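You operate a simulated robot arm through the tools that you are given. There is no shell and no other tool.

The job below is to be done with a simulated robot arm. You get a single attempt, and the scene is never put back.

## Task
Put the slab on the top of the brown table away on the kneader end of the bin bench. Then stack the black disc marked "No 57" from the top of the brown table on top of the black disc marked "No 95". Then put the tall white tin on the top of the brown table away on the shelf under the wall cupboard. Then take the grey weight on the top of the brown table and put it away on the back edge of the plywood table. Then put the small carton on the top of the brown table away on the middle shelf of the carton rack. Then take the green handled jug and leave it on the top of the drum fan. The order counts. Set down upright: tall white tin, grey weight, small carton, green handled jug.

It is judged by the outcome, as a careful person would: the job done as asked, and still so three seconds after it is handed in. It fails if anything else is knocked over, pushed out of place, dropped, spilled or broken.

## Robot
A 6-joint arm with a two-finger gripper on a trunk, on a base that moves. Base frame: it is fixed to the floor where the robot stands at the start and does not move with it; the origin is under the middle of the robot, x ahead of it, y to its left, z up. Lengths are in cm, angles in degrees, forces in N, time in s.
With the tool pointing down near the work surface it reaches from about 36 to 86 cm from the robot's upright axis, wherever it stands. Its first joint turns from -166.0 to 166.0 degrees. Places, roughly: back edge of the plywood table (76x12 cm) [706, -698, 80]; black disc [50, -250, 75]; green handled jug [25, -225, 75]; grey weight (7x7x8 cm) [150, -220, 80]; kneader end of the bin bench [390, -1150, 80]; middle shelf of the carton rack [480, -790, 80]; shelf under the wall cupboard (22x58 cm) [-58, -192, 96]; slab [75, -225, 75]; small carton [150, -200, 75]; tall white tin (6x6x11 cm) [100, -260, 80]; top of the drum fan [370, -270, 50]. Payload 2.45 kg.
The TCP is the grasp point between the finger pads, 2 cm short of the fingertips. In the tool frame z runs along the fingers and y along their closing line. The gripper opens to 14 cm; its body begins 16.8 cm behind the TCP.
Orientation is that of the tool frame in the base frame, as a unit quaternion [w, x, y, z]. With the fingers straight down and closing along the base's y, the tool's x points along the base's -x, its y along +y and its z along -z.

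## Interface
- The arm moves only by the tool jog_arm. Its argument "deltas" is a list of rows, each a list of 7 numbers: the shift along the base's x, y, z in cm, then the turn, a rotation vector about the base's x, y, z in degrees, then the opening in per cent of the stroke, from 0 (shut) to 100 (fully open). In form: [[x, y, z, ax, ay, az, fingers], ...]. A call has 1 to 20 rows; each row shifts and turns the commanded pose from where the row before left it. Rows are played at 5 a second. More than 5 cm and 8.6 degrees between two rows, or a gripper value outside its range, and nothing of the call is played. Where a pose cannot be reached the arm comes as near as it can. A force on the tool above 40 N (or 10 N above the force at the start of the call, whichever is more), or a blocked arm, ends the call early, and 0.2 s more pass. Each finger travels about 4.5 cm/s and halts on what it meets, pressing with about 30 N; the grip force reading is that of the motor and also rises with nothing between the fingers. The clock runs only during rows and for 0.2 s after the last one: add rows that do not move to give the fingers time. The reply holds the time, the measured pose of the TCP, the force on the tool along the base axes, the opening and the grip force, in the units named above and with some noise, with the torque about the TCP (base axes, N m) and any sound that the robot's microphone picked up.
- Cameras (640 x 400 px; columns grow to the right, rows downward): "scene" is now at [10.41, 14.26, 184.68]; the picture's right is [-0.12, -0.99, 0.00], its down [-0.75, 0.09, -0.66] and it looks along [0.65, -0.08, -0.75] (base axes); focal length 263 px, centre (320, 200). "wrist" rides on the gripper at [7.8, 1.1, -20.9] in the tool frame; the picture's right is [-0.14, 0.99, 0.00], its down [-0.92, -0.13, -0.37] and it looks along [-0.36, -0.05, 0.93] (tool axes); focal length 280 px, centre (320, 200). There is no depth. A picture from a camera that has moved, and an enlarged one, comes with that camera's place and axes in the base frame and with its lens. The place of the scene camera against the robot may be out by one fixed shift of up to 2.5 cm in any direction.
- camera(camera): a new picture of that camera. The clock stands still meanwhile.
- move_column(by): moves the trunk up (or, below 0, down) by that many cm; the arm and the scene camera ride with it, the base frame stays. It gives what a move gives, with no picture.
- base_move(legs): drives the robot by 1 to 6 legs, each [ahead, left, turn to the left] in cm, cm and degrees, along the robot's own axes; the way and the turn of a leg run together, so that a leg with both is an arc; at most 150 cm and 180 degrees a leg. The arm and the cameras ride along, it lands a little off, and it stops where it bumps. It gives what a move gives.
- pan_tilt(pan, tilt): turns the head with the scene camera to pan (to the left, within 143 degrees either way) and tilt (down, from -29 to 69), counted from straight ahead of the robot. It gives what a move gives.
- close_up(camera, box): a new picture of the part [left, top, right, bottom] of that camera's present view, enlarged. The clock stands still meanwhile.
- sign_off(): hands the job in; it is judged then, once.

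Places have to be worked out from the pictures, the camera data and where the tool is seen. Open the gripper and draw the arm clear of the work before you hand the job in, unless the task says otherwise.

The tools are called after "Emit:" by a JSON object that holds its "api" and its "payload". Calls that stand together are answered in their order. jog_arm: Moves the arm, as the interface text tells. Its arguments: {"type":"object","properties":{"deltas":{"type":"array","items":{"type":"array","items":{"type":"number"}}}},"required":["deltas"]} The other tools are called the same way: move_column (by) moves the trunk up or down; base_move (legs) drives the base; pan_tilt (pan, tilt) turns the head that bears the scene camera; camera (camera) takes a picture; close_up (camera, box) takes an enlarged picture of a part of a camera's view; sign_off () hands the job in.

At the start:

```text
time: 0.0
position: [45.6, 11.55, 103.07]
tool_rot: [0.0, -0.001, 1.0, 0.0]
ft_force: [-0.7, -0.4, -0.2]
torque: [0.0, -0.03, -0.01]
finger_gap: 14.01
finger_force: 0.1
trunk travel left (down, up): [-10.0, 13.0]
robot x, y, heading: [-0.12, -0.13, 0.0]
head pan, tilt (commanded): [-7.0, 48.9]
```

scene: 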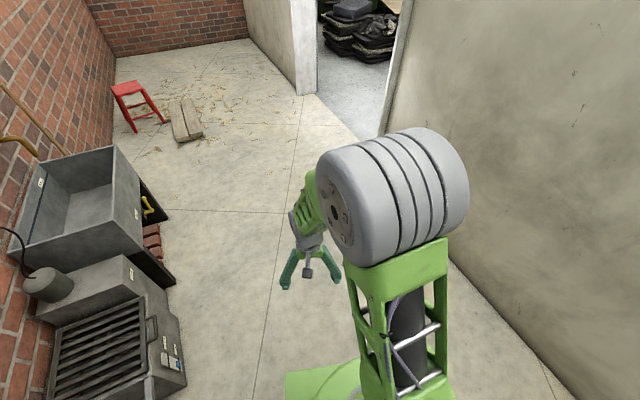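
wrist: 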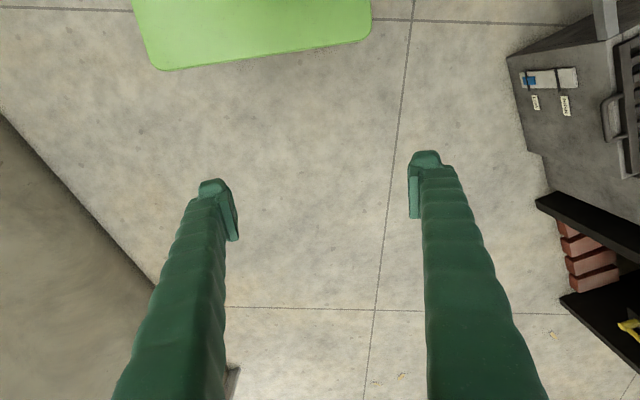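

The first picture shows a room with a wall to my right and a doorway ahead to the right; the brown table is beyond that wall, so I look round first. I turn the head ahead and level.

Emit:
{"api": "pan_tilt", "payload": {"pan": -20, "tilt": 15}}

```text
time: 1.0
position: [45.6, 11.46, 103.12]
tool_rot: [0.0, 0.0, 1.0, -0.001]
ft_force: [0.4, -0.1, 0.1]
torque: [-0.01, -0.01, 0.02]
finger_gap: 14.0
finger_force: 0.0
trunk travel left (down, up): [-10.0, 13.0]
robot x, y, heading: [-0.06, -0.02, -0.1]
head pan, tilt (commanded): [-20.0, 15.0]
```

The head is turned; I take a picture to see the doorway.

Emit:
{"api": "camera", "payload": {"camera": "scene"}}

```text
taken
camera scene: at [11.45, 12.02, 189.9], right [-0.34, -0.94, 0.0], down [-0.24, 0.09, -0.97], along [0.91, -0.33, -0.26], focal length 263 px, centre (320, 200)
```

scene: 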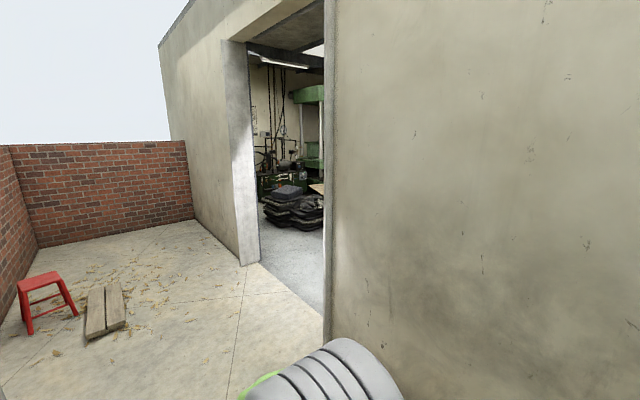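

The wall on my right runs at about 18° to my x axis, and the doorway spans roughly from [201, -63] to [373, -4]. I drive to a spot outside the middle of the doorway and turn to face it.

Emit:
{"api": "base_move", "payload": {"legs": [[132, 16, 0], [132, 16, 0], [0, 0, -71.5]]}}

Emit:
{"api": "pan_tilt", "payload": {"pan": 0, "tilt": 25}}

Emit:
{"api": "camera", "payload": {"camera": "scene"}}

```text
time: 17.0
position: [288.06, -5.79, 103.26]
tool_rot: [0.0, 0.58, 0.814, 0.0]
ft_force: [0.0, -0.6, -1.0]
torque: [0.02, 0.0, -0.03]
finger_gap: 14.0
finger_force: 0.1
trunk travel left (down, up): [-10.0, 13.0]
robot x, y, heading: [261.97, 33.78, -70.8]
head pan, tilt (commanded): [-20.0, 15.0]
```

```text
time: 17.8
position: [288.02, -5.91, 103.12]
tool_rot: [0.0, 0.58, 0.815, 0.0]
ft_force: [0.6, -0.4, -0.5]
torque: [0.0, -0.01, 0.02]
finger_gap: 13.99
finger_force: 0.1
trunk travel left (down, up): [-10.0, 13.0]
robot x, y, heading: [262.37, 33.77, -71.0]
head pan, tilt (commanded): [0.0, 25.0]
```

```text
taken
camera scene: at [280.53, 29.7, 188.29], right [-0.94, -0.33, 0.0], down [-0.14, 0.4, -0.91], along [0.3, -0.86, -0.42], focal length 263 px, centre (320, 200)
```

scene: 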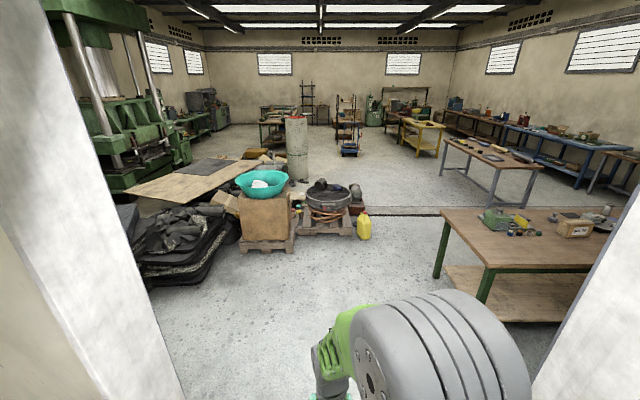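

I see the whole workshop: the brown table is on the right just inside the door. I enlarge parts of the view to learn the scene.

Emit:
{"api": "close_up", "payload": {"camera": "scene", "box": [420, 120, 640, 320]}}

Emit:
{"api": "close_up", "payload": {"camera": "scene", "box": [200, 70, 460, 250]}}

```text
2.00 times, centred on (530, 220) of scene
camera zoom: at [280.53, 29.7, 188.29], right [-0.94, -0.33, 0.0], down [-0.14, 0.4, -0.91], along [0.3, -0.86, -0.42], focal length 526 px, centre (-100, 160)
```

zoom: 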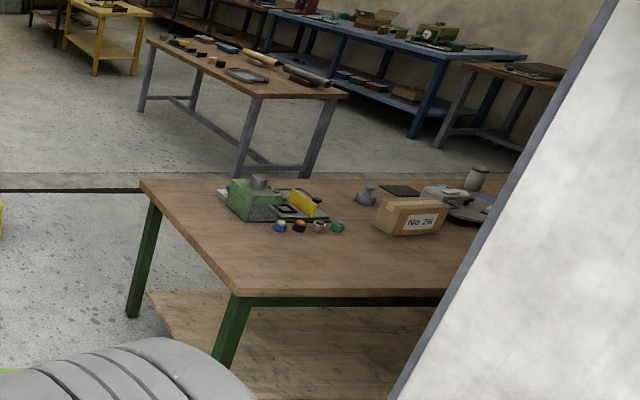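

```text
2.22 times, centred on (330, 160) of scene
camera zoom: at [280.53, 29.7, 188.29], right [-0.94, -0.33, 0.0], down [-0.14, 0.4, -0.91], along [0.3, -0.86, -0.42], focal length 585 px, centre (298, 289)
```

zoom: 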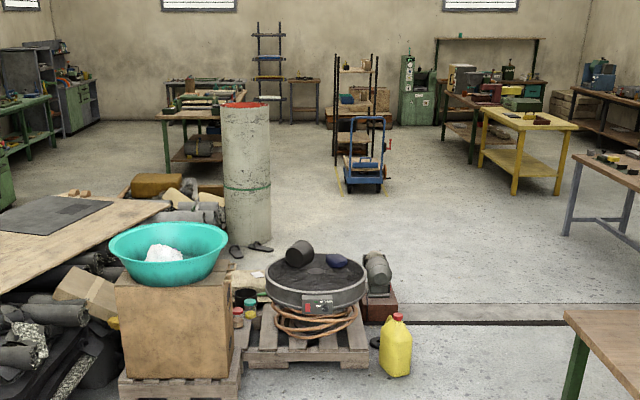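

The drum fan is the black drum on the pallet straight ahead, and the brown table (its left end near [222,-138] to [247,-218]) is on the right with the "No 26" carton near [154,-200]. I drive in through the door's middle and then look right along the table.

Emit:
{"api": "base_move", "payload": {"legs": [[150, 0, 0], [30, 0, 0]]}}

Emit:
{"api": "pan_tilt", "payload": {"pan": -80, "tilt": 30}}

Emit:
{"api": "camera", "payload": {"camera": "scene"}}

```text
time: 27.0
position: [349.89, -177.97, 103.14]
tool_rot: [0.0, 0.576, 0.817, 0.0]
ft_force: [0.0, 0.1, -0.2]
torque: [0.05, 0.02, -0.02]
finger_gap: 14.0
finger_force: 0.1
trunk travel left (down, up): [-10.0, 13.0]
robot x, y, heading: [324.03, -138.89, -70.5]
head pan, tilt (commanded): [0.0, 25.0]
```

```text
time: 28.5
position: [349.91, -177.84, 103.21]
tool_rot: [0.0, 0.577, 0.817, 0.0]
ft_force: [-0.6, 0.0, 1.0]
torque: [0.03, -0.03, -0.03]
finger_gap: 13.98
finger_force: 0.1
trunk travel left (down, up): [-10.0, 13.0]
robot x, y, heading: [323.8, -139.06, -70.4]
head pan, tilt (commanded): [-80.0, 30.0]
```

```text
taken
camera scene: at [331.1, -138.26, 187.49], right [-0.5, 0.87, 0.0], down [0.43, 0.25, -0.87], along [-0.75, -0.43, -0.5], focal length 263 px, centre (320, 200)
```

scene: 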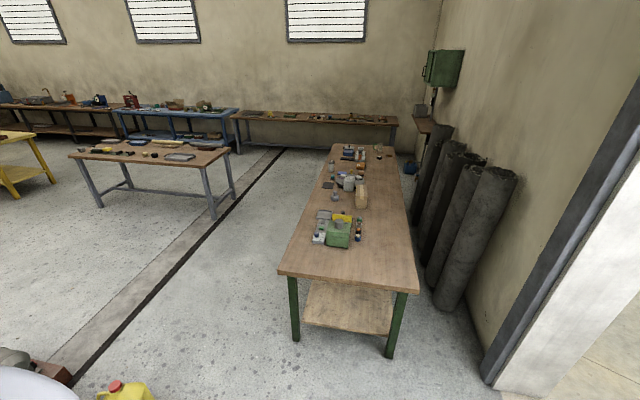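

From here I see the table along its length, with dark rolls leaning on the door wall side and the cupboard with its shelf at the far end on that wall. I enlarge the table and the cupboard.

Emit:
{"api": "close_up", "payload": {"camera": "scene", "box": [270, 135, 430, 255]}}

Emit:
{"api": "close_up", "payload": {"camera": "scene", "box": [370, 30, 530, 200]}}

Emit:
{"api": "close_up", "payload": {"camera": "scene", "box": [310, 138, 400, 198]}}

```text
3.33 times, centred on (350, 195) of scene
camera zoom: at [331.1, -138.26, 187.49], right [-0.5, 0.87, 0.0], down [0.43, 0.25, -0.87], along [-0.75, -0.43, -0.5], focal length 877 px, centre (220, 217)
```

zoom: 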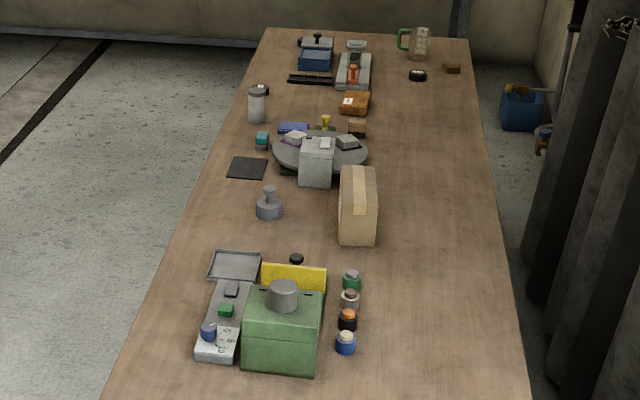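

```text
2.35 times, centred on (450, 115) of scene
camera zoom: at [331.1, -138.26, 187.49], right [-0.5, 0.87, 0.0], down [0.43, 0.25, -0.87], along [-0.75, -0.43, -0.5], focal length 619 px, centre (14, 400)
```

zoom: 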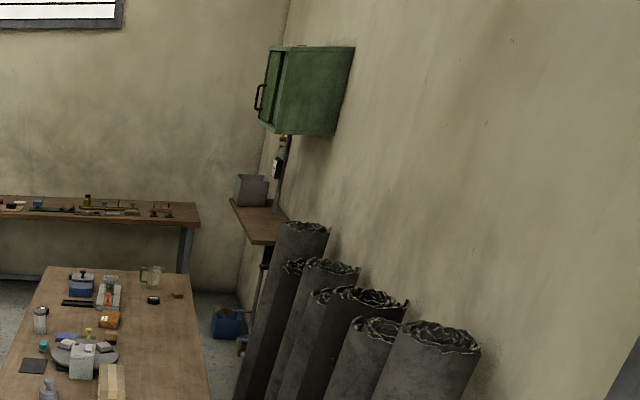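

```text
6.67 times, centred on (355, 168) of scene
camera zoom: at [331.1, -138.26, 187.49], right [-0.5, 0.87, 0.0], down [0.43, 0.25, -0.87], along [-0.75, -0.43, -0.5], focal length 1754 px, centre (87, 413)
```

zoom: 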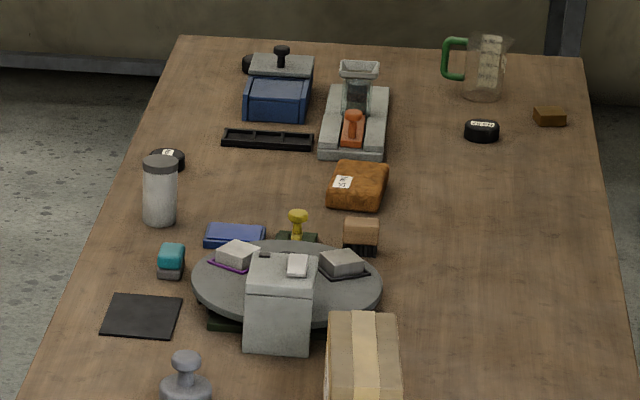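

The rusty labelled block near [84,-228] looks like the slab; one black disc sits behind the tin and one by the jug. I look down at my own base to learn its footprint before driving in the aisle.

Emit:
{"api": "pan_tilt", "payload": {"pan": -60, "tilt": 69}}

Emit:
{"api": "camera", "payload": {"camera": "scene"}}

Emit:
{"api": "pan_tilt", "payload": {"pan": 60, "tilt": 69}}

Emit:
{"api": "camera", "payload": {"camera": "scene"}}

```text
time: 29.6
position: [349.98, -177.85, 103.09]
tool_rot: [0.0, 0.577, 0.817, 0.0]
ft_force: [-0.7, 0.4, -0.3]
torque: [0.0, 0.01, 0.01]
finger_gap: 14.0
finger_force: 0.2
trunk travel left (down, up): [-10.0, 13.0]
robot x, y, heading: [323.78, -138.67, -70.4]
head pan, tilt (commanded): [-60.0, 68.8]
```

```text
taken
camera scene: at [335.33, -138.04, 182.34], right [-0.76, 0.65, 0.0], down [0.6, 0.71, -0.36], along [-0.24, -0.28, -0.93], focal length 263 px, centre (320, 200)
```

scene: 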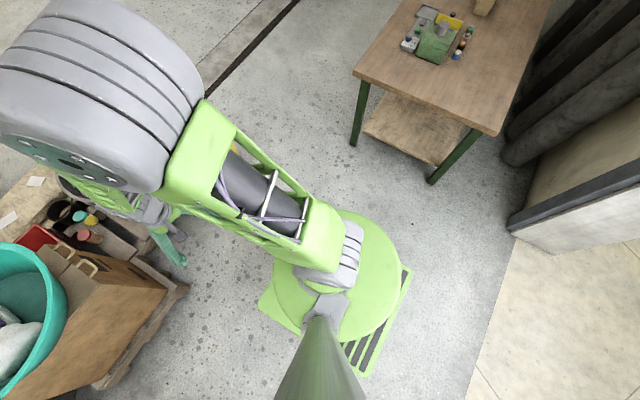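

```text
time: 31.6
position: [349.89, -177.8, 103.15]
tool_rot: [0.0, 0.577, 0.817, 0.0]
ft_force: [0.7, -0.7, -0.2]
torque: [0.01, 0.02, 0.03]
finger_gap: 14.0
finger_force: 0.1
trunk travel left (down, up): [-10.0, 13.0]
robot x, y, heading: [323.68, -138.39, -70.4]
head pan, tilt (commanded): [60.0, 68.8]
```

```text
taken
camera scene: at [344.46, -134.79, 182.34], right [-0.18, -0.98, 0.0], down [-0.92, 0.17, -0.36], along [0.36, -0.07, -0.93], focal length 263 px, centre (320, 200)
```

scene: 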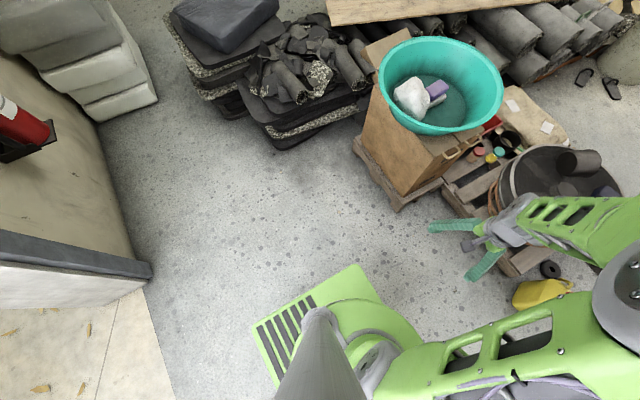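

The base plate measures roughly 66 cm by 58 cm. The gap between the table corner and the yellow can is about 80 cm, so I go through it diagonally at a heading of about -121°, checking my pose on the way.

Emit:
{"api": "base_move", "payload": {"legs": [[17.9, 4.9, 0], [0, 0, -51.1]]}}

Emit:
{"api": "pan_tilt", "payload": {"pan": -10, "tilt": 45}}

Emit:
{"api": "camera", "payload": {"camera": "scene"}}

```text
time: 35.5
position: [319.83, -198.82, 103.16]
tool_rot: [0.0, 0.875, 0.484, 0.0]
ft_force: [-1.1, -0.2, -0.3]
torque: [0.02, 0.0, -0.02]
finger_gap: 13.98
finger_force: 0.0
trunk travel left (down, up): [-10.0, 13.0]
robot x, y, heading: [334.3, -154.36, -122.2]
head pan, tilt (commanded): [60.0, 68.8]
```

```text
time: 36.9
position: [319.74, -198.79, 103.17]
tool_rot: [-0.001, 0.876, 0.483, 0.0]
ft_force: [0.5, -0.2, 0.6]
torque: [-0.02, -0.01, 0.0]
finger_gap: 13.98
finger_force: 0.2
trunk travel left (down, up): [-10.0, 13.0]
robot x, y, heading: [334.7, -153.67, -122.0]
head pan, tilt (commanded): [-10.0, 45.0]
```

```text
taken
camera scene: at [342.0, -167.24, 185.22], right [-0.74, 0.67, 0.0], down [0.47, 0.52, -0.71], along [-0.47, -0.52, -0.71], focal length 263 px, centre (320, 200)
```

scene: 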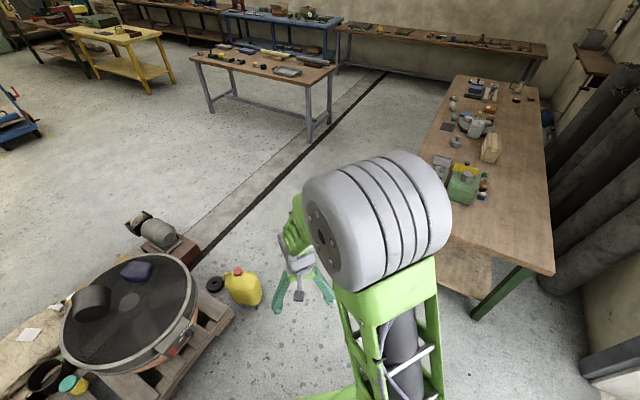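

The way through the gap is clear (can near [322,-260], table corner at my right). I drive 160 cm along this diagonal into the aisle, then turn to run along the table.

Emit:
{"api": "base_move", "payload": {"legs": [[80, 0, 0], [80, 0, 0], [0, 0, -39.5]]}}

Emit:
{"api": "pan_tilt", "payload": {"pan": -50, "tilt": 45}}

Emit:
{"api": "camera", "payload": {"camera": "scene"}}

```text
time: 46.9
position: [210.73, -315.17, 103.09]
tool_rot: [0.0, 0.987, 0.163, 0.0]
ft_force: [-0.8, 0.6, -0.2]
torque: [0.0, -0.03, 0.01]
finger_gap: 14.0
finger_force: 0.0
trunk travel left (down, up): [-10.0, 13.0]
robot x, y, heading: [250.42, -289.8, -161.2]
head pan, tilt (commanded): [-10.0, 45.0]
```

```text
time: 47.9
position: [210.76, -315.3, 103.08]
tool_rot: [0.0, 0.987, 0.162, 0.001]
ft_force: [0.3, 0.2, 0.2]
torque: [0.02, -0.01, 0.02]
finger_gap: 13.99
finger_force: 0.1
trunk travel left (down, up): [-10.0, 13.0]
robot x, y, heading: [250.1, -289.31, -160.9]
head pan, tilt (commanded): [-50.0, 45.0]
```

```text
taken
camera scene: at [248.56, -297.9, 185.22], right [0.52, 0.85, 0.0], down [0.6, -0.37, -0.71], along [-0.6, 0.37, -0.71], focal length 263 px, centre (320, 200)
```

scene: 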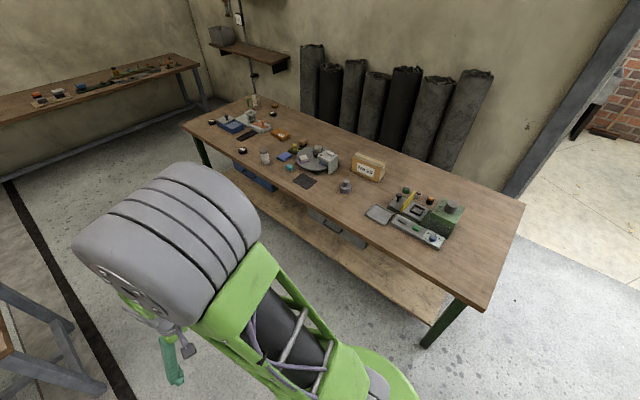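

I'm in the aisle with the table at my right and the objects visible. I enlarge the work area to identify the slab, discs and jug.

Emit:
{"api": "close_up", "payload": {"camera": "scene", "box": [200, 85, 320, 165]}}

Emit:
{"api": "close_up", "payload": {"camera": "scene", "box": [270, 130, 400, 215]}}

Emit:
{"api": "close_up", "payload": {"camera": "scene", "box": [190, 0, 330, 110]}}

```text
5.00 times, centred on (260, 125) of scene
camera zoom: at [248.56, -297.9, 185.22], right [0.52, 0.85, 0.0], down [0.6, -0.37, -0.71], along [-0.6, 0.37, -0.71], focal length 1316 px, centre (620, 575)
```

zoom: 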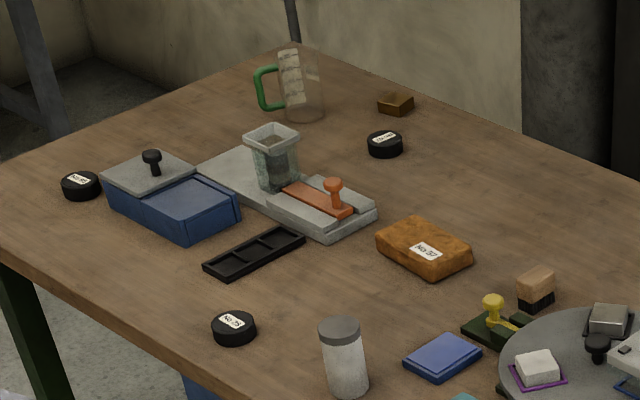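

```text
4.71 times, centred on (335, 172) of scene
camera zoom: at [248.56, -297.9, 185.22], right [0.52, 0.85, 0.0], down [0.6, -0.37, -0.71], along [-0.6, 0.37, -0.71], focal length 1238 px, centre (249, 329)
```

zoom: 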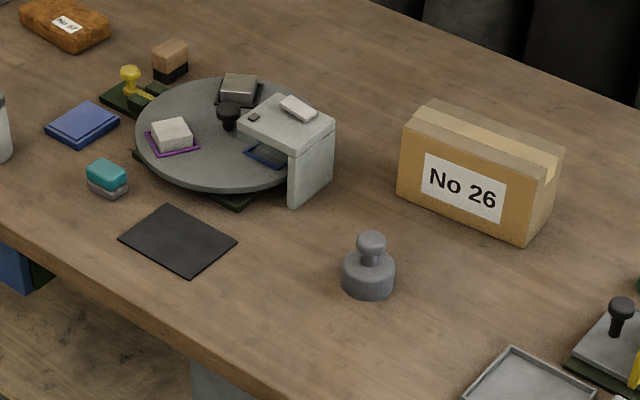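

```text
3.64 times, centred on (260, 55) of scene
camera zoom: at [248.56, -297.9, 185.22], right [0.52, 0.85, 0.0], down [0.6, -0.37, -0.71], along [-0.6, 0.37, -0.71], focal length 957 px, centre (538, 727)
```

zoom: 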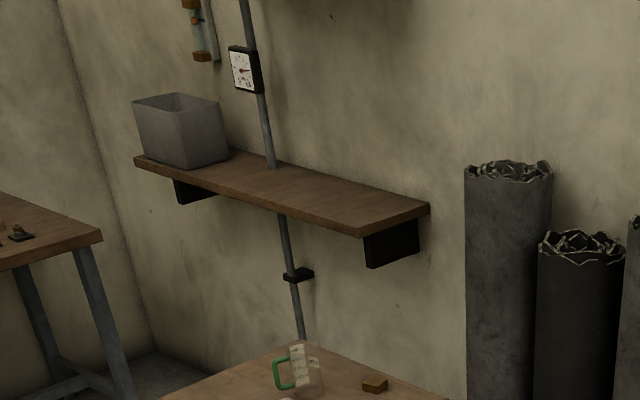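

The rusty labelled block "No 37" is the slab at about [81,-229]; there are three black discs whose labels I'll read closer up. I drive along the aisle until the slab is square to my right, about 5 cm clear of the table edge.

Emit:
{"api": "base_move", "payload": {"legs": [[136, -34, 0]]}}

Emit:
{"api": "pan_tilt", "payload": {"pan": -90, "tilt": 55}}

Emit:
{"api": "camera", "payload": {"camera": "scene"}}

```text
time: 54.9
position: [71.88, -324.61, 103.09]
tool_rot: [0.0, 0.988, 0.157, 0.0]
ft_force: [0.0, -0.3, 0.5]
torque: [-0.02, -0.04, -0.01]
finger_gap: 14.02
finger_force: 0.1
trunk travel left (down, up): [-10.0, 13.0]
robot x, y, heading: [112.1, -300.07, -161.8]
head pan, tilt (commanded): [-50.0, 45.0]
```

```text
time: 55.9
position: [71.9, -324.61, 103.23]
tool_rot: [0.0, 0.988, 0.157, 0.0]
ft_force: [-0.6, 0.0, -0.2]
torque: [-0.03, -0.02, -0.01]
finger_gap: 13.99
finger_force: 0.0
trunk travel left (down, up): [-10.0, 13.0]
robot x, y, heading: [111.64, -300.01, -161.7]
head pan, tilt (commanded): [-90.0, 55.0]
```

```text
taken
camera scene: at [114.59, -305.22, 183.88], right [0.95, 0.31, 0.0], down [0.25, -0.78, -0.57], along [-0.18, 0.55, -0.82], focal length 263 px, centre (320, 200)
```

scene: 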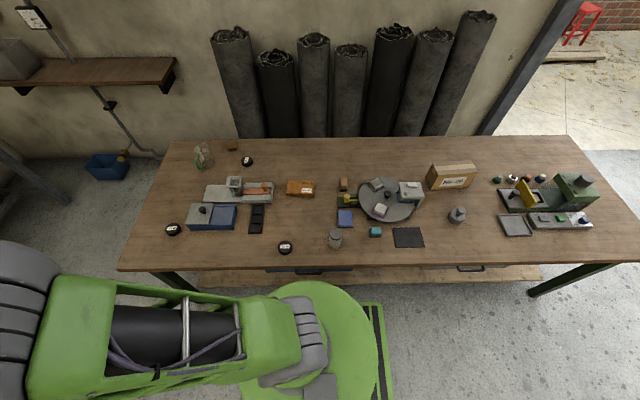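

A fine overhead view of the table. I enlarge the discs and slab to read the labels.

Emit:
{"api": "close_up", "payload": {"camera": "scene", "box": [160, 215, 190, 240]}}

Emit:
{"api": "close_up", "payload": {"camera": "scene", "box": [270, 233, 300, 258]}}

Emit:
{"api": "close_up", "payload": {"camera": "scene", "box": [230, 145, 260, 172]}}

Emit:
{"api": "close_up", "payload": {"camera": "scene", "box": [270, 170, 330, 208]}}

```text
16.00 times, centred on (175, 228) of scene
camera zoom: at [114.59, -305.22, 183.88], right [0.95, 0.31, 0.0], down [0.25, -0.78, -0.57], along [-0.18, 0.55, -0.82], focal length 4210 px, centre (2640, -240)
```

zoom: 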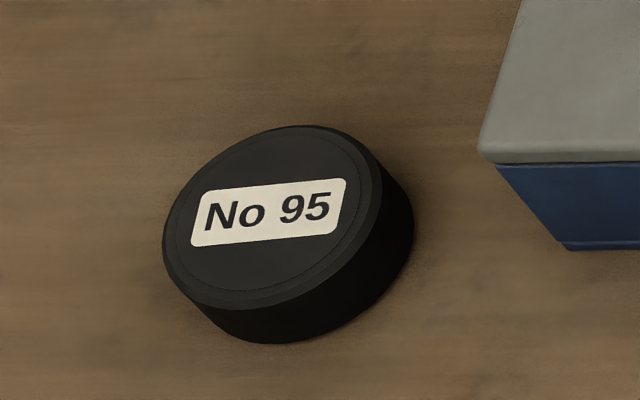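

```text
16.00 times, centred on (285, 246) of scene
camera zoom: at [114.59, -305.22, 183.88], right [0.95, 0.31, 0.0], down [0.25, -0.78, -0.57], along [-0.18, 0.55, -0.82], focal length 4210 px, centre (880, -528)
```

zoom: 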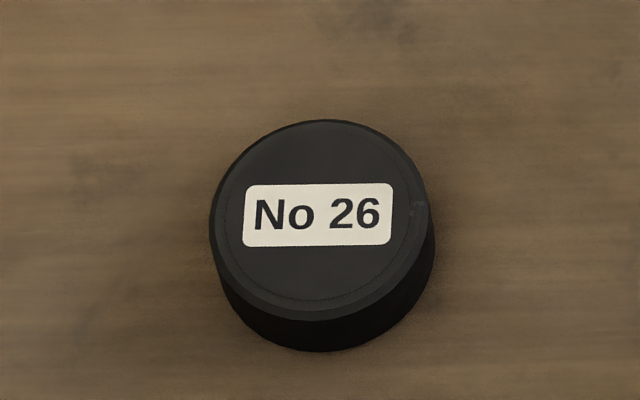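

```text
14.81 times, centred on (245, 158) of scene
camera zoom: at [114.59, -305.22, 183.88], right [0.95, 0.31, 0.0], down [0.25, -0.78, -0.57], along [-0.18, 0.55, -0.82], focal length 3898 px, centre (1431, 815)
```

zoom: 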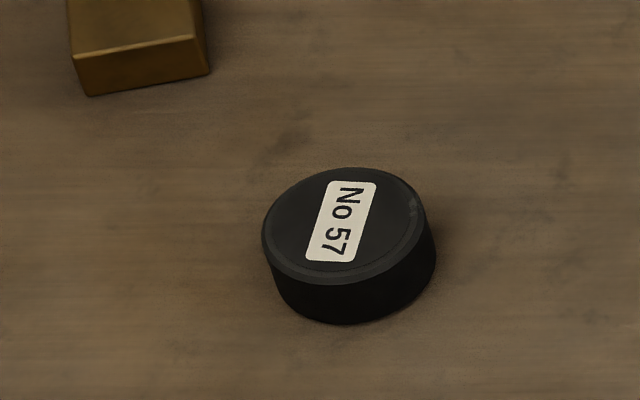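

```text
10.53 times, centred on (300, 189) of scene
camera zoom: at [114.59, -305.22, 183.88], right [0.95, 0.31, 0.0], down [0.25, -0.78, -0.57], along [-0.18, 0.55, -0.82], focal length 2770 px, centre (530, 316)
```

zoom: 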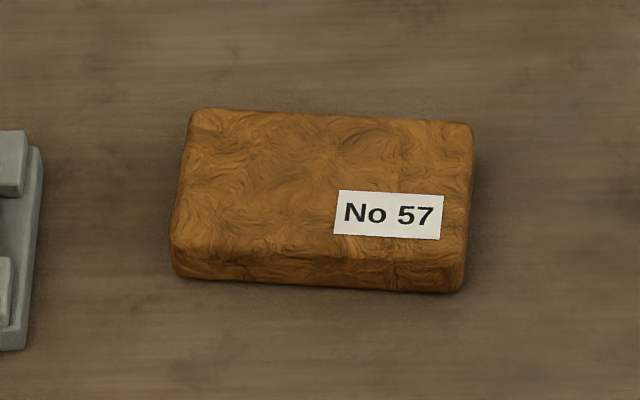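

The labels read: black disc by the blue box is No 95, the one near the jug is No 57, the other is No 26; the slab (about 13×8×3 cm) lies at about [80,-231], nearly parallel to the table edge. I swing the arm out to the right at the current height toward a point above the slab, keeping the fingers closing across the slab's short side.

Emit:
{"api": "jog_arm", "payload": {"deltas": [[-1.9, 4.3, 0, 0, 0, 0, 100], [-1.9, 4.3, 0, 0, 0, 0, 100], [-1.9, 4.3, 0, 0, 0, 0, 100], [-1.9, 4.3, 0, 0, 0, 0, 100], [-1.9, 4.3, 0, 0, 0, 0, 100], [-1.9, 4.3, 0, 0, 0, 0, 100], [-1.9, 4.3, 0, 0, 0, 0, 100], [-1.9, 4.3, 0, 0, 0, 0, 100]]}}

```text
time: 57.7
position: [56.85, -290.13, 103.01]
tool_rot: [0.001, 0.988, 0.156, 0.001]
ft_force: [0.4, 0.7, 0.6]
torque: [-0.02, -0.03, -0.01]
finger_gap: 13.98
finger_force: 0.0
trunk travel left (down, up): [-10.0, 13.0]
robot x, y, heading: [111.73, -299.71, -162.0]
head pan, tilt (commanded): [-90.0, 55.0]
```

The arm followed exactly. I go on to hover above the slab.

Emit:
{"api": "jog_arm", "payload": {"deltas": [[1.65, 4.22, 0, 0, 0, 0, 100], [1.65, 4.22, 0, 0, 0, 0, 100], [1.65, 4.22, 0, 0, 0, 0, 100], [1.65, 4.22, 0, 0, 0, 0, 100], [1.65, 4.22, 0, 0, 0, 0, 100], [1.65, 4.22, 0, 0, 0, 0, 100], [1.65, 4.22, 0, 0, 0, 0, 100], [1.65, 4.22, 0, 0, 0, 0, 100], [1.65, 4.22, 0, 0, 0, 0, 100], [1.65, 4.22, 0, 0, 0, 0, 100], [1.65, 4.22, 0, 0, 0, 0, 100], [1.65, 4.22, 0, 0, 0, 0, 100], [1.65, 4.22, 0, 0, 0, 0, 100], [1.65, 4.22, 0, 0, 0, 0, 100]]}}

Emit:
{"api": "camera", "payload": {"camera": "wrist"}}

Emit:
{"api": "camera", "payload": {"camera": "scene"}}

```text
time: 60.7
position: [79.85, -230.86, 102.98]
tool_rot: [0.0, 0.988, 0.155, 0.0]
ft_force: [0.2, 0.4, 0.3]
torque: [-0.07, 0.01, -0.01]
finger_gap: 14.01
finger_force: 0.1
trunk travel left (down, up): [-10.0, 13.0]
robot x, y, heading: [111.69, -299.48, -161.8]
head pan, tilt (commanded): [-90.0, 55.0]
```

```text
taken
camera wrist: at [87.62, -229.45, 123.86], right [0.17, -0.98, 0.0], down [-0.92, -0.16, 0.37], along [-0.36, -0.06, -0.93], focal length 280 px, centre (320, 200)
```

wrist: 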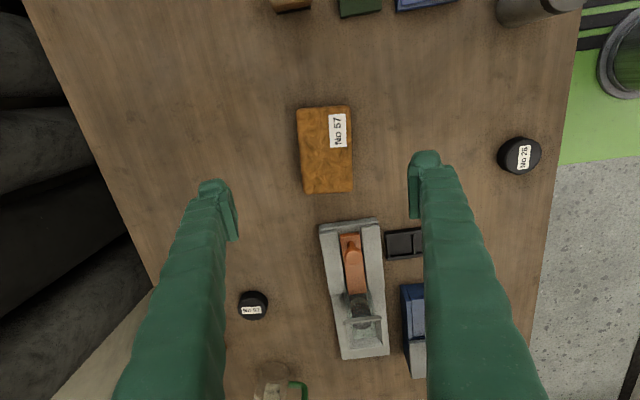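

```text
taken
camera scene: at [114.61, -305.1, 183.88], right [0.95, 0.31, 0.0], down [0.25, -0.78, -0.57], along [-0.18, 0.54, -0.82], focal length 263 px, centre (320, 200)
```

scene: 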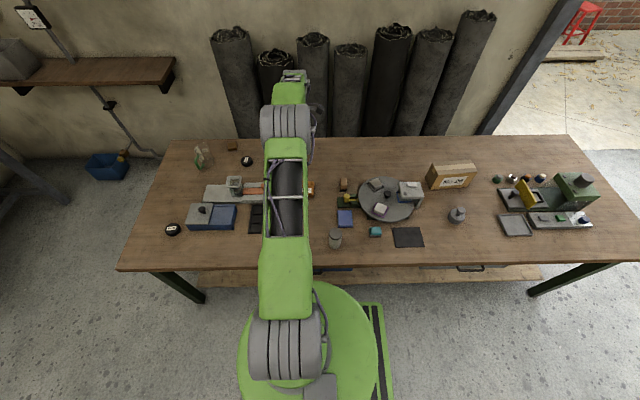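

The wrist view puts the slab centre at about [78.5,-231.9] with its long axis at about 14°. I correct by (-1.4,-1.0) cm and -4°, and descend part way to measure the height by a second view.

Emit:
{"api": "jog_arm", "payload": {"deltas": [[-0.7, -0.5, -3, 0, 0, -2, 100], [-0.7, -0.5, -3, 0, 0, -2, 100], [0, 0, -4, 0, 0, 0, 100], [0, 0, -4, 0, 0, 0, 100], [0, 0, -2, 0, 0, 0, 100]]}}

Emit:
{"api": "camera", "payload": {"camera": "wrist"}}

```text
time: 61.9
position: [78.43, -231.92, 87.03]
tool_rot: [-0.002, 0.993, 0.122, 0.0]
ft_force: [0.1, 0.5, -0.8]
torque: [0.03, 0.02, -0.01]
finger_gap: 14.01
finger_force: 0.0
trunk travel left (down, up): [-10.0, 13.0]
robot x, y, heading: [111.2, -299.53, -162.1]
head pan, tilt (commanded): [-90.0, 55.0]
```

```text
taken
camera wrist: at [86.27, -231.12, 108.0], right [0.11, -0.99, 0.0], down [-0.92, -0.1, 0.37], along [-0.37, -0.04, -0.93], focal length 280 px, centre (320, 200)
```

wrist: 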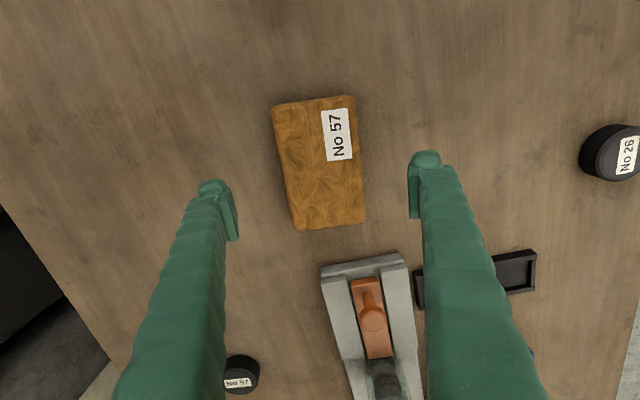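

The slab is now centred between the fingers and aligned; its top is near z 77. I descend to z 78, then look again for the finger height against the table.

Emit:
{"api": "jog_arm", "payload": {"deltas": [[0, 0, -3, 0, 0, 0, 100], [0, 0, -3, 0, 0, 0, 100], [0, 0, -1.5, 0, 0, 0, 100], [0, 0, -1, 0, 0, 0, 100]]}}

Emit:
{"api": "camera", "payload": {"camera": "wrist"}}

```text
time: 62.9
position: [78.34, -231.96, 78.57]
tool_rot: [-0.001, 0.993, 0.122, 0.0]
ft_force: [0.6, 0.2, -0.8]
torque: [-0.02, 0.01, 0.0]
finger_gap: 14.02
finger_force: 0.1
trunk travel left (down, up): [-10.0, 13.0]
robot x, y, heading: [112.17, -299.38, -162.0]
head pan, tilt (commanded): [-90.0, 55.0]
```

```text
taken
camera wrist: at [86.18, -231.14, 99.51], right [0.11, -0.99, 0.0], down [-0.92, -0.1, 0.37], along [-0.37, -0.04, -0.93], focal length 280 px, centre (320, 200)
```

wrist: 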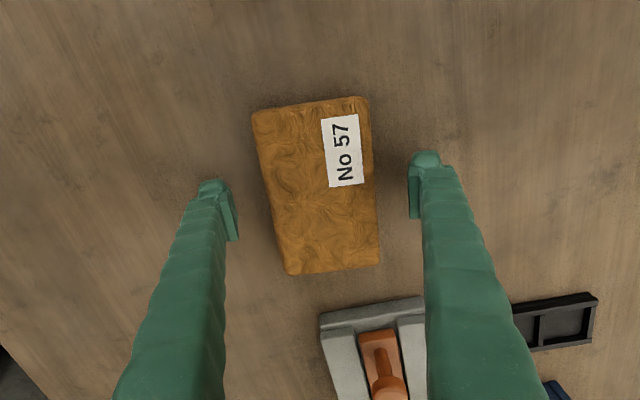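

Sizing the slab over three views puts its top at z ≈ 78 and the table at z ≈ 75. I lower to z 77.5 and close the fingers on the slab.

Emit:
{"api": "jog_arm", "payload": {"deltas": [[0, 0, -0.6, 0, 0, 0, 100], [0, 0, -0.5, 0, 0, 0, 100], [0, 0, 0, 0, 0, 0, 30], [0, 0, 0, 0, 0, 0, 30], [0, 0, 0, 0, 0, 0, 30], [0, 0, 0, 0, 0, 0, 30], [0, 0, 0, 0, 0, 0, 30], [0, 0, 0, 0, 0, 0, 30]]}}

```text
time: 64.7
position: [78.27, -232.12, 77.78]
tool_rot: [0.0, 0.993, 0.122, 0.0]
ft_force: [1.4, -8.0, 18.0]
torque: [-1.02, -0.19, 0.05]
finger_gap: 8.96
finger_force: 29.7
trunk travel left (down, up): [-10.0, 13.0]
robot x, y, heading: [111.62, -299.86, -161.9]
head pan, tilt (commanded): [-90.0, 55.0]
```

The slab is gripped (gap 9.0 cm, 30 N), with some upward push from the table on the fingertips. I lift it straight up.

Emit:
{"api": "jog_arm", "payload": {"deltas": [[0, 0, 1, 0, 0, 0, 30], [0, 0, 3, 0, 0, 0, 30], [0, 0, 4, 0, 0, 0, 30], [0, 0, 5, 0, 0, 0, 30], [0, 0, 5, 0, 0, 0, 30], [0, 0, 5, 0, 0, 0, 30], [0, 0, 5, 0, 0, 0, 30], [0, 0, 0, 0, 0, 0, 30]]}}

Emit:
{"api": "camera", "payload": {"camera": "wrist"}}

```text
time: 66.5
position: [78.28, -232.28, 105.26]
tool_rot: [0.0, 0.993, 0.121, 0.0]
ft_force: [-0.1, 0.4, -3.9]
torque: [0.01, -0.05, -0.01]
finger_gap: 8.92
finger_force: 29.7
trunk travel left (down, up): [-10.0, 13.0]
robot x, y, heading: [111.61, -299.85, -161.9]
head pan, tilt (commanded): [-90.0, 55.0]
```

```text
taken
camera wrist: at [86.05, -231.36, 126.18], right [0.11, -0.99, 0.0], down [-0.92, -0.1, 0.37], along [-0.37, -0.04, -0.93], focal length 280 px, centre (320, 200)
```

wrist: 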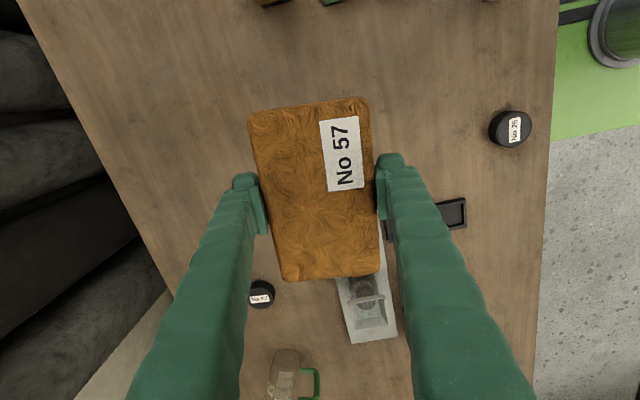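

The slab is held firmly. I retrace the arm to its travel pose ahead of the robot.

Emit:
{"api": "jog_arm", "payload": {"deltas": [[-1.65, -4.44, 0, 0, 0, 0, 30], [-1.65, -4.44, 0, 0, 0, 0, 30], [-1.65, -4.44, 0, 0, 0, 0, 30], [-1.65, -4.44, 0, 0, 0, 0, 30], [-1.65, -4.44, 0, 0, 0, 0, 30], [-1.65, -4.44, 0, 0, 0, 0, 30], [-1.65, -4.44, 0, 0, 0, 0, 30], [-1.65, -4.44, 0, 0, 0, 0, 30], [-1.65, -4.44, 0, 0, 0, 0, 30], [-1.65, -4.44, 0, 0, 0, 0, 30], [-1.65, -4.44, 0, 0, 0, 0, 30], [-1.65, -4.44, 0, 0, 0, 0, 30], [-1.65, -4.44, 0, 0, 0, 0, 30]]}}

Emit:
{"api": "jog_arm", "payload": {"deltas": [[1.88, -4.3, 0, 0, 0, 0, 30], [1.88, -4.3, 0, 0, 0, 0, 30], [1.88, -4.3, 0, 0, 0, 0, 30], [1.88, -4.3, 0, 0, 0, 0, 30], [1.88, -4.3, 0, 0, 0, 0, 30], [1.88, -4.3, 0, 0, 0, 0, 30], [1.88, -4.3, 0, 0, 0, 0, 30], [1.88, -4.3, 0, 0, 0, 0, 30]]}}

Emit:
{"api": "pan_tilt", "payload": {"pan": 90, "tilt": 20}}

Emit:
{"api": "camera", "payload": {"camera": "scene"}}

```text
time: 69.3
position: [56.86, -290.12, 105.54]
tool_rot: [0.0, 0.993, 0.121, 0.001]
ft_force: [-0.2, -0.2, -4.4]
torque: [0.04, -0.01, 0.01]
finger_gap: 8.93
finger_force: 29.5
trunk travel left (down, up): [-10.0, 13.0]
robot x, y, heading: [111.64, -299.53, -161.9]
head pan, tilt (commanded): [-90.0, 55.0]
```

```text
time: 71.1
position: [72.02, -324.02, 105.48]
tool_rot: [-0.001, 0.993, 0.121, 0.0]
ft_force: [0.1, -0.4, -4.3]
torque: [0.02, -0.03, -0.01]
finger_gap: 8.93
finger_force: 29.9
trunk travel left (down, up): [-10.0, 13.0]
robot x, y, heading: [111.74, -299.52, -162.0]
head pan, tilt (commanded): [-90.0, 55.0]
```

```text
time: 73.8
position: [71.94, -324.07, 105.47]
tool_rot: [0.0, 0.993, 0.121, 0.0]
ft_force: [-0.2, -0.9, -3.9]
torque: [-0.04, -0.01, 0.01]
finger_gap: 8.9
finger_force: 29.9
trunk travel left (down, up): [-10.0, 13.0]
robot x, y, heading: [111.74, -299.73, -162.1]
head pan, tilt (commanded): [90.0, 20.0]
```

```text
taken
camera scene: at [119.66, -320.95, 189.09], right [-0.95, -0.31, 0.0], down [-0.11, 0.33, -0.94], along [0.29, -0.89, -0.34], focal length 263 px, centre (320, 200)
```

scene: 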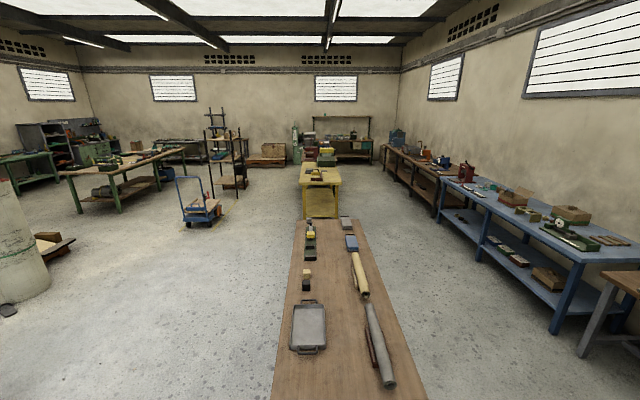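

I look over the room toward the bin bench; its kneader end should be near pixel (320,138). I enlarge that area and the rest of the way.

Emit:
{"api": "close_up", "payload": {"camera": "scene", "box": [270, 105, 390, 225]}}

Emit:
{"api": "close_up", "payload": {"camera": "scene", "box": [0, 90, 280, 250]}}

```text
3.33 times, centred on (330, 165) of scene
camera zoom: at [119.66, -320.95, 189.09], right [-0.95, -0.31, 0.0], down [-0.11, 0.33, -0.94], along [0.29, -0.89, -0.34], focal length 877 px, centre (287, 317)
```

zoom: 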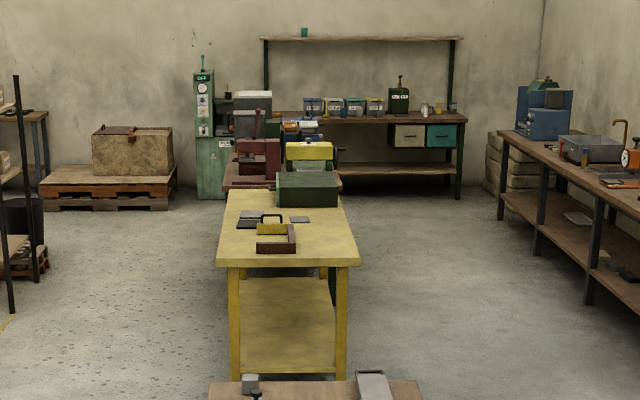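

```text
2.29 times, centred on (140, 170) of scene
camera zoom: at [119.66, -320.95, 189.09], right [-0.95, -0.31, 0.0], down [-0.11, 0.33, -0.94], along [0.29, -0.89, -0.34], focal length 601 px, centre (731, 269)
```

zoom: 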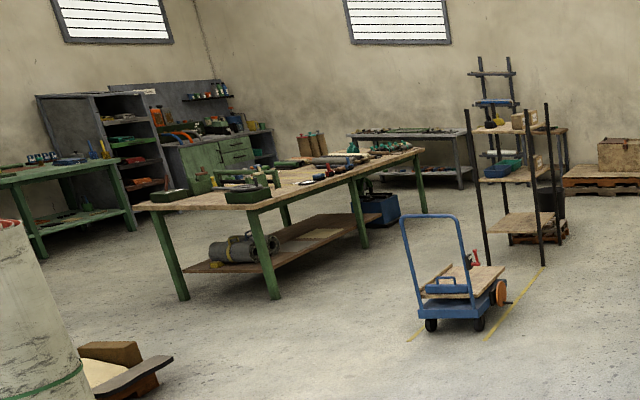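

The bin bench stands against the far wall; its left (kneader) end should be near [390,-1150]. The lane left of the grey and yellow tables is free, so I back out to it, turn toward the far wall and drive along it.

Emit:
{"api": "base_move", "payload": {"legs": [[-88, 26, 0], [0, 0, 91.2], [100, 0, 0]]}}

Emit:
{"api": "pan_tilt", "payload": {"pan": 0, "tilt": 20}}

Emit:
{"api": "camera", "payload": {"camera": "scene"}}

```text
time: 87.2
position: [260.82, -430.26, 105.45]
tool_rot: [0.0, 0.606, 0.796, 0.0]
ft_force: [-0.4, 0.3, -3.5]
torque: [0.02, 0.01, 0.0]
finger_gap: 8.86
finger_force: 30.1
trunk travel left (down, up): [-10.0, 13.0]
robot x, y, heading: [235.34, -391.28, -70.7]
head pan, tilt (commanded): [90.0, 20.0]
```

```text
time: 88.9
position: [260.82, -430.13, 105.57]
tool_rot: [-0.001, 0.606, 0.796, 0.001]
ft_force: [-0.1, 0.0, -4.1]
torque: [0.0, 0.04, -0.04]
finger_gap: 8.85
finger_force: 30.3
trunk travel left (down, up): [-10.0, 13.0]
robot x, y, heading: [235.43, -390.56, -70.5]
head pan, tilt (commanded): [0.0, 20.0]
```

```text
taken
camera scene: at [253.8, -394.84, 189.09], right [-0.94, -0.33, 0.0], down [-0.11, 0.32, -0.94], along [0.31, -0.89, -0.34], focal length 263 px, centre (320, 200)
```

scene: 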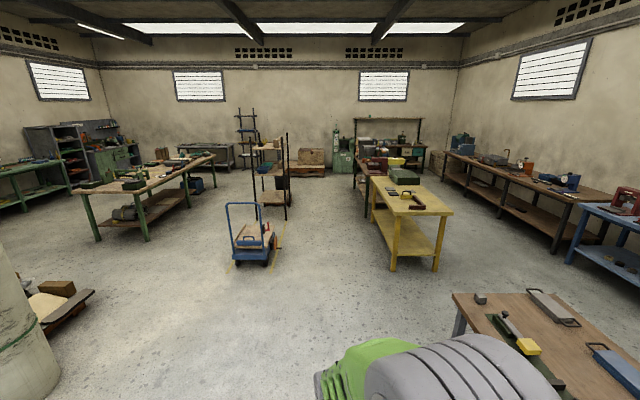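

The lane is clear: trolley's right side near e1≈165, yellow table's left edge near e1≈27, and I'm at 94. I drive on 4.5 m toward the bench and look again.

Emit:
{"api": "base_move", "payload": {"legs": [[150, 0, 0], [150, 0, 0], [150, 0, 0]]}}

Emit:
{"api": "camera", "payload": {"camera": "scene"}}

```text
time: 110.4
position: [401.55, -858.24, 105.55]
tool_rot: [0.0, 0.61, 0.792, -0.001]
ft_force: [-0.7, 0.0, -3.9]
torque: [0.02, -0.01, -0.03]
finger_gap: 8.73
finger_force: 29.9
trunk travel left (down, up): [-10.0, 13.0]
robot x, y, heading: [376.6, -818.62, -71.3]
head pan, tilt (commanded): [0.0, 20.0]
```

```text
taken
camera scene: at [394.99, -822.84, 189.09], right [-0.95, -0.32, 0.0], down [-0.11, 0.32, -0.94], along [0.3, -0.89, -0.34], focal length 263 px, centre (320, 200)
```

scene: 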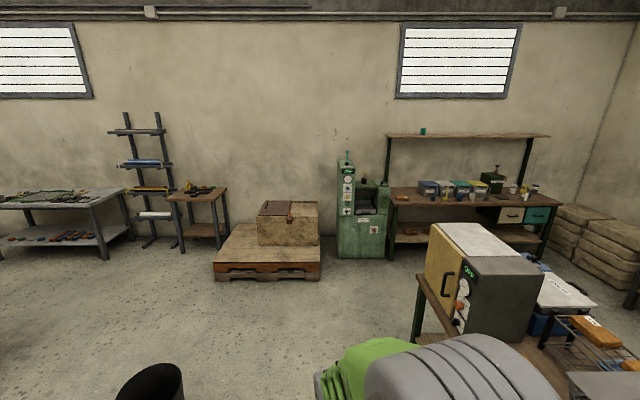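

The bench's left end, next to the green machine, matches the given place. I enlarge it to see the free area.

Emit:
{"api": "close_up", "payload": {"camera": "scene", "box": [370, 120, 560, 270]}}

Emit:
{"api": "close_up", "payload": {"camera": "scene", "box": [330, 140, 440, 220]}}

```text
2.67 times, centred on (465, 195) of scene
camera zoom: at [394.99, -822.84, 189.09], right [-0.95, -0.32, 0.0], down [-0.11, 0.32, -0.94], along [0.3, -0.89, -0.34], focal length 702 px, centre (-67, 213)
```

zoom: 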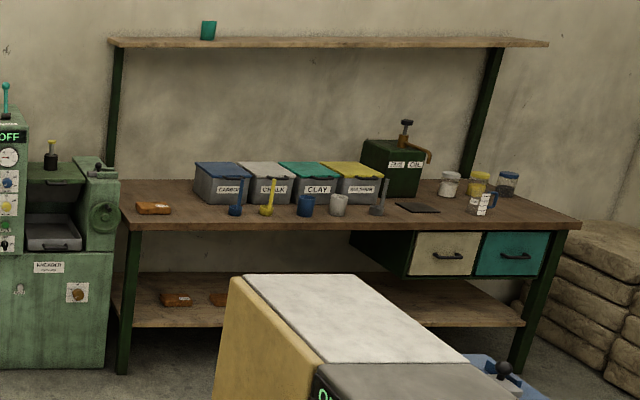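

```text
5.00 times, centred on (385, 180) of scene
camera zoom: at [394.99, -822.84, 189.09], right [-0.95, -0.32, 0.0], down [-0.11, 0.32, -0.94], along [0.3, -0.89, -0.34], focal length 1316 px, centre (-5, 300)
```

zoom: 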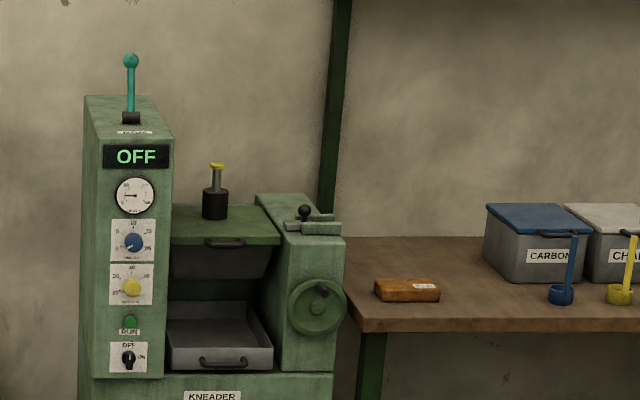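

The green machine reads KNEADER and the left end of the bench holds another slab near [396,-1147] with free space around it; CARBON bin starts near e1≈-27. I drive up and slide right to stand in front of the bench's left end, leaving about 45 cm for a closer look.

Emit:
{"api": "base_move", "payload": {"legs": [[150, 0, 0], [63, 0, 0.5], [0, -94, 0]]}}

Emit:
{"api": "pan_tilt", "payload": {"pan": 0, "tilt": 40}}

Emit:
{"api": "camera", "payload": {"camera": "scene"}}

Emit:
{"api": "camera", "payload": {"camera": "wrist"}}

```text
time: 129.1
position: [379.11, -1090.05, 105.53]
tool_rot: [0.0, 0.613, 0.79, 0.0]
ft_force: [-0.8, 0.1, -3.6]
torque: [0.01, -0.02, 0.01]
finger_gap: 8.71
finger_force: 30.1
trunk travel left (down, up): [-10.0, 13.0]
robot x, y, heading: [354.24, -1050.8, -71.5]
head pan, tilt (commanded): [0.0, 20.0]
```

```text
time: 129.9
position: [379.21, -1090.01, 105.57]
tool_rot: [0.0, 0.613, 0.79, 0.0]
ft_force: [-0.1, 0.6, -3.9]
torque: [0.01, 0.01, 0.01]
finger_gap: 8.72
finger_force: 29.5
trunk travel left (down, up): [-10.0, 13.0]
robot x, y, heading: [354.54, -1050.33, -71.8]
head pan, tilt (commanded): [0.0, 40.0]
```

```text
taken
camera scene: at [372.6, -1053.86, 185.95], right [-0.95, -0.32, 0.0], down [-0.2, 0.61, -0.77], along [0.24, -0.73, -0.64], focal length 263 px, centre (320, 200)
```

scene: 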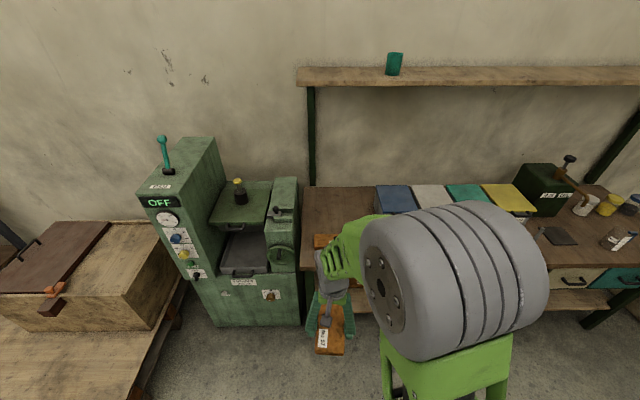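

```text
taken
camera wrist: at [378.37, -1082.21, 126.39], right [0.99, 0.11, 0.0], down [0.1, -0.92, 0.37], along [0.04, -0.37, -0.93], focal length 280 px, centre (320, 200)
```

wrist: 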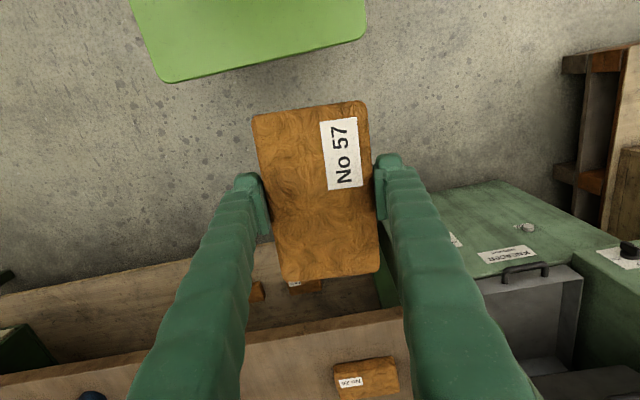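

The wrist view confirms the other slab near [397,-1146] and the bench's front edge near n≈1195. I close in 44 cm and look again from the wrist.

Emit:
{"api": "base_move", "payload": {"legs": [[44, 0, 0.9]]}}

Emit:
{"api": "camera", "payload": {"camera": "wrist"}}

Emit:
{"api": "camera", "payload": {"camera": "scene"}}

```text
time: 132.6
position: [394.27, -1130.58, 105.4]
tool_rot: [-0.001, 0.604, 0.797, 0.0]
ft_force: [0.3, -0.5, -3.2]
torque: [0.07, 0.01, 0.02]
finger_gap: 8.7
finger_force: 30.2
trunk travel left (down, up): [-10.0, 13.0]
robot x, y, heading: [368.79, -1091.71, -70.3]
head pan, tilt (commanded): [0.0, 40.0]
```

```text
taken
camera wrist: at [393.27, -1122.65, 126.37], right [0.99, 0.14, 0.0], down [0.13, -0.92, 0.37], along [0.05, -0.36, -0.93], focal length 280 px, centre (320, 200)
```

wrist: 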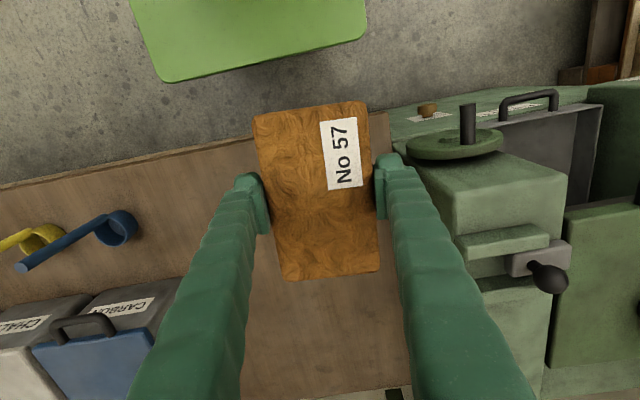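

```text
taken
camera scene: at [386.87, -1094.51, 185.94], right [-0.94, -0.34, 0.0], down [-0.22, 0.61, -0.77], along [0.26, -0.72, -0.64], focal length 263 px, centre (320, 200)
```

scene: 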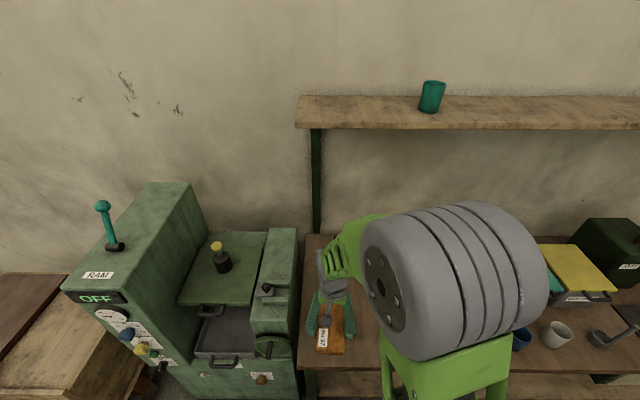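

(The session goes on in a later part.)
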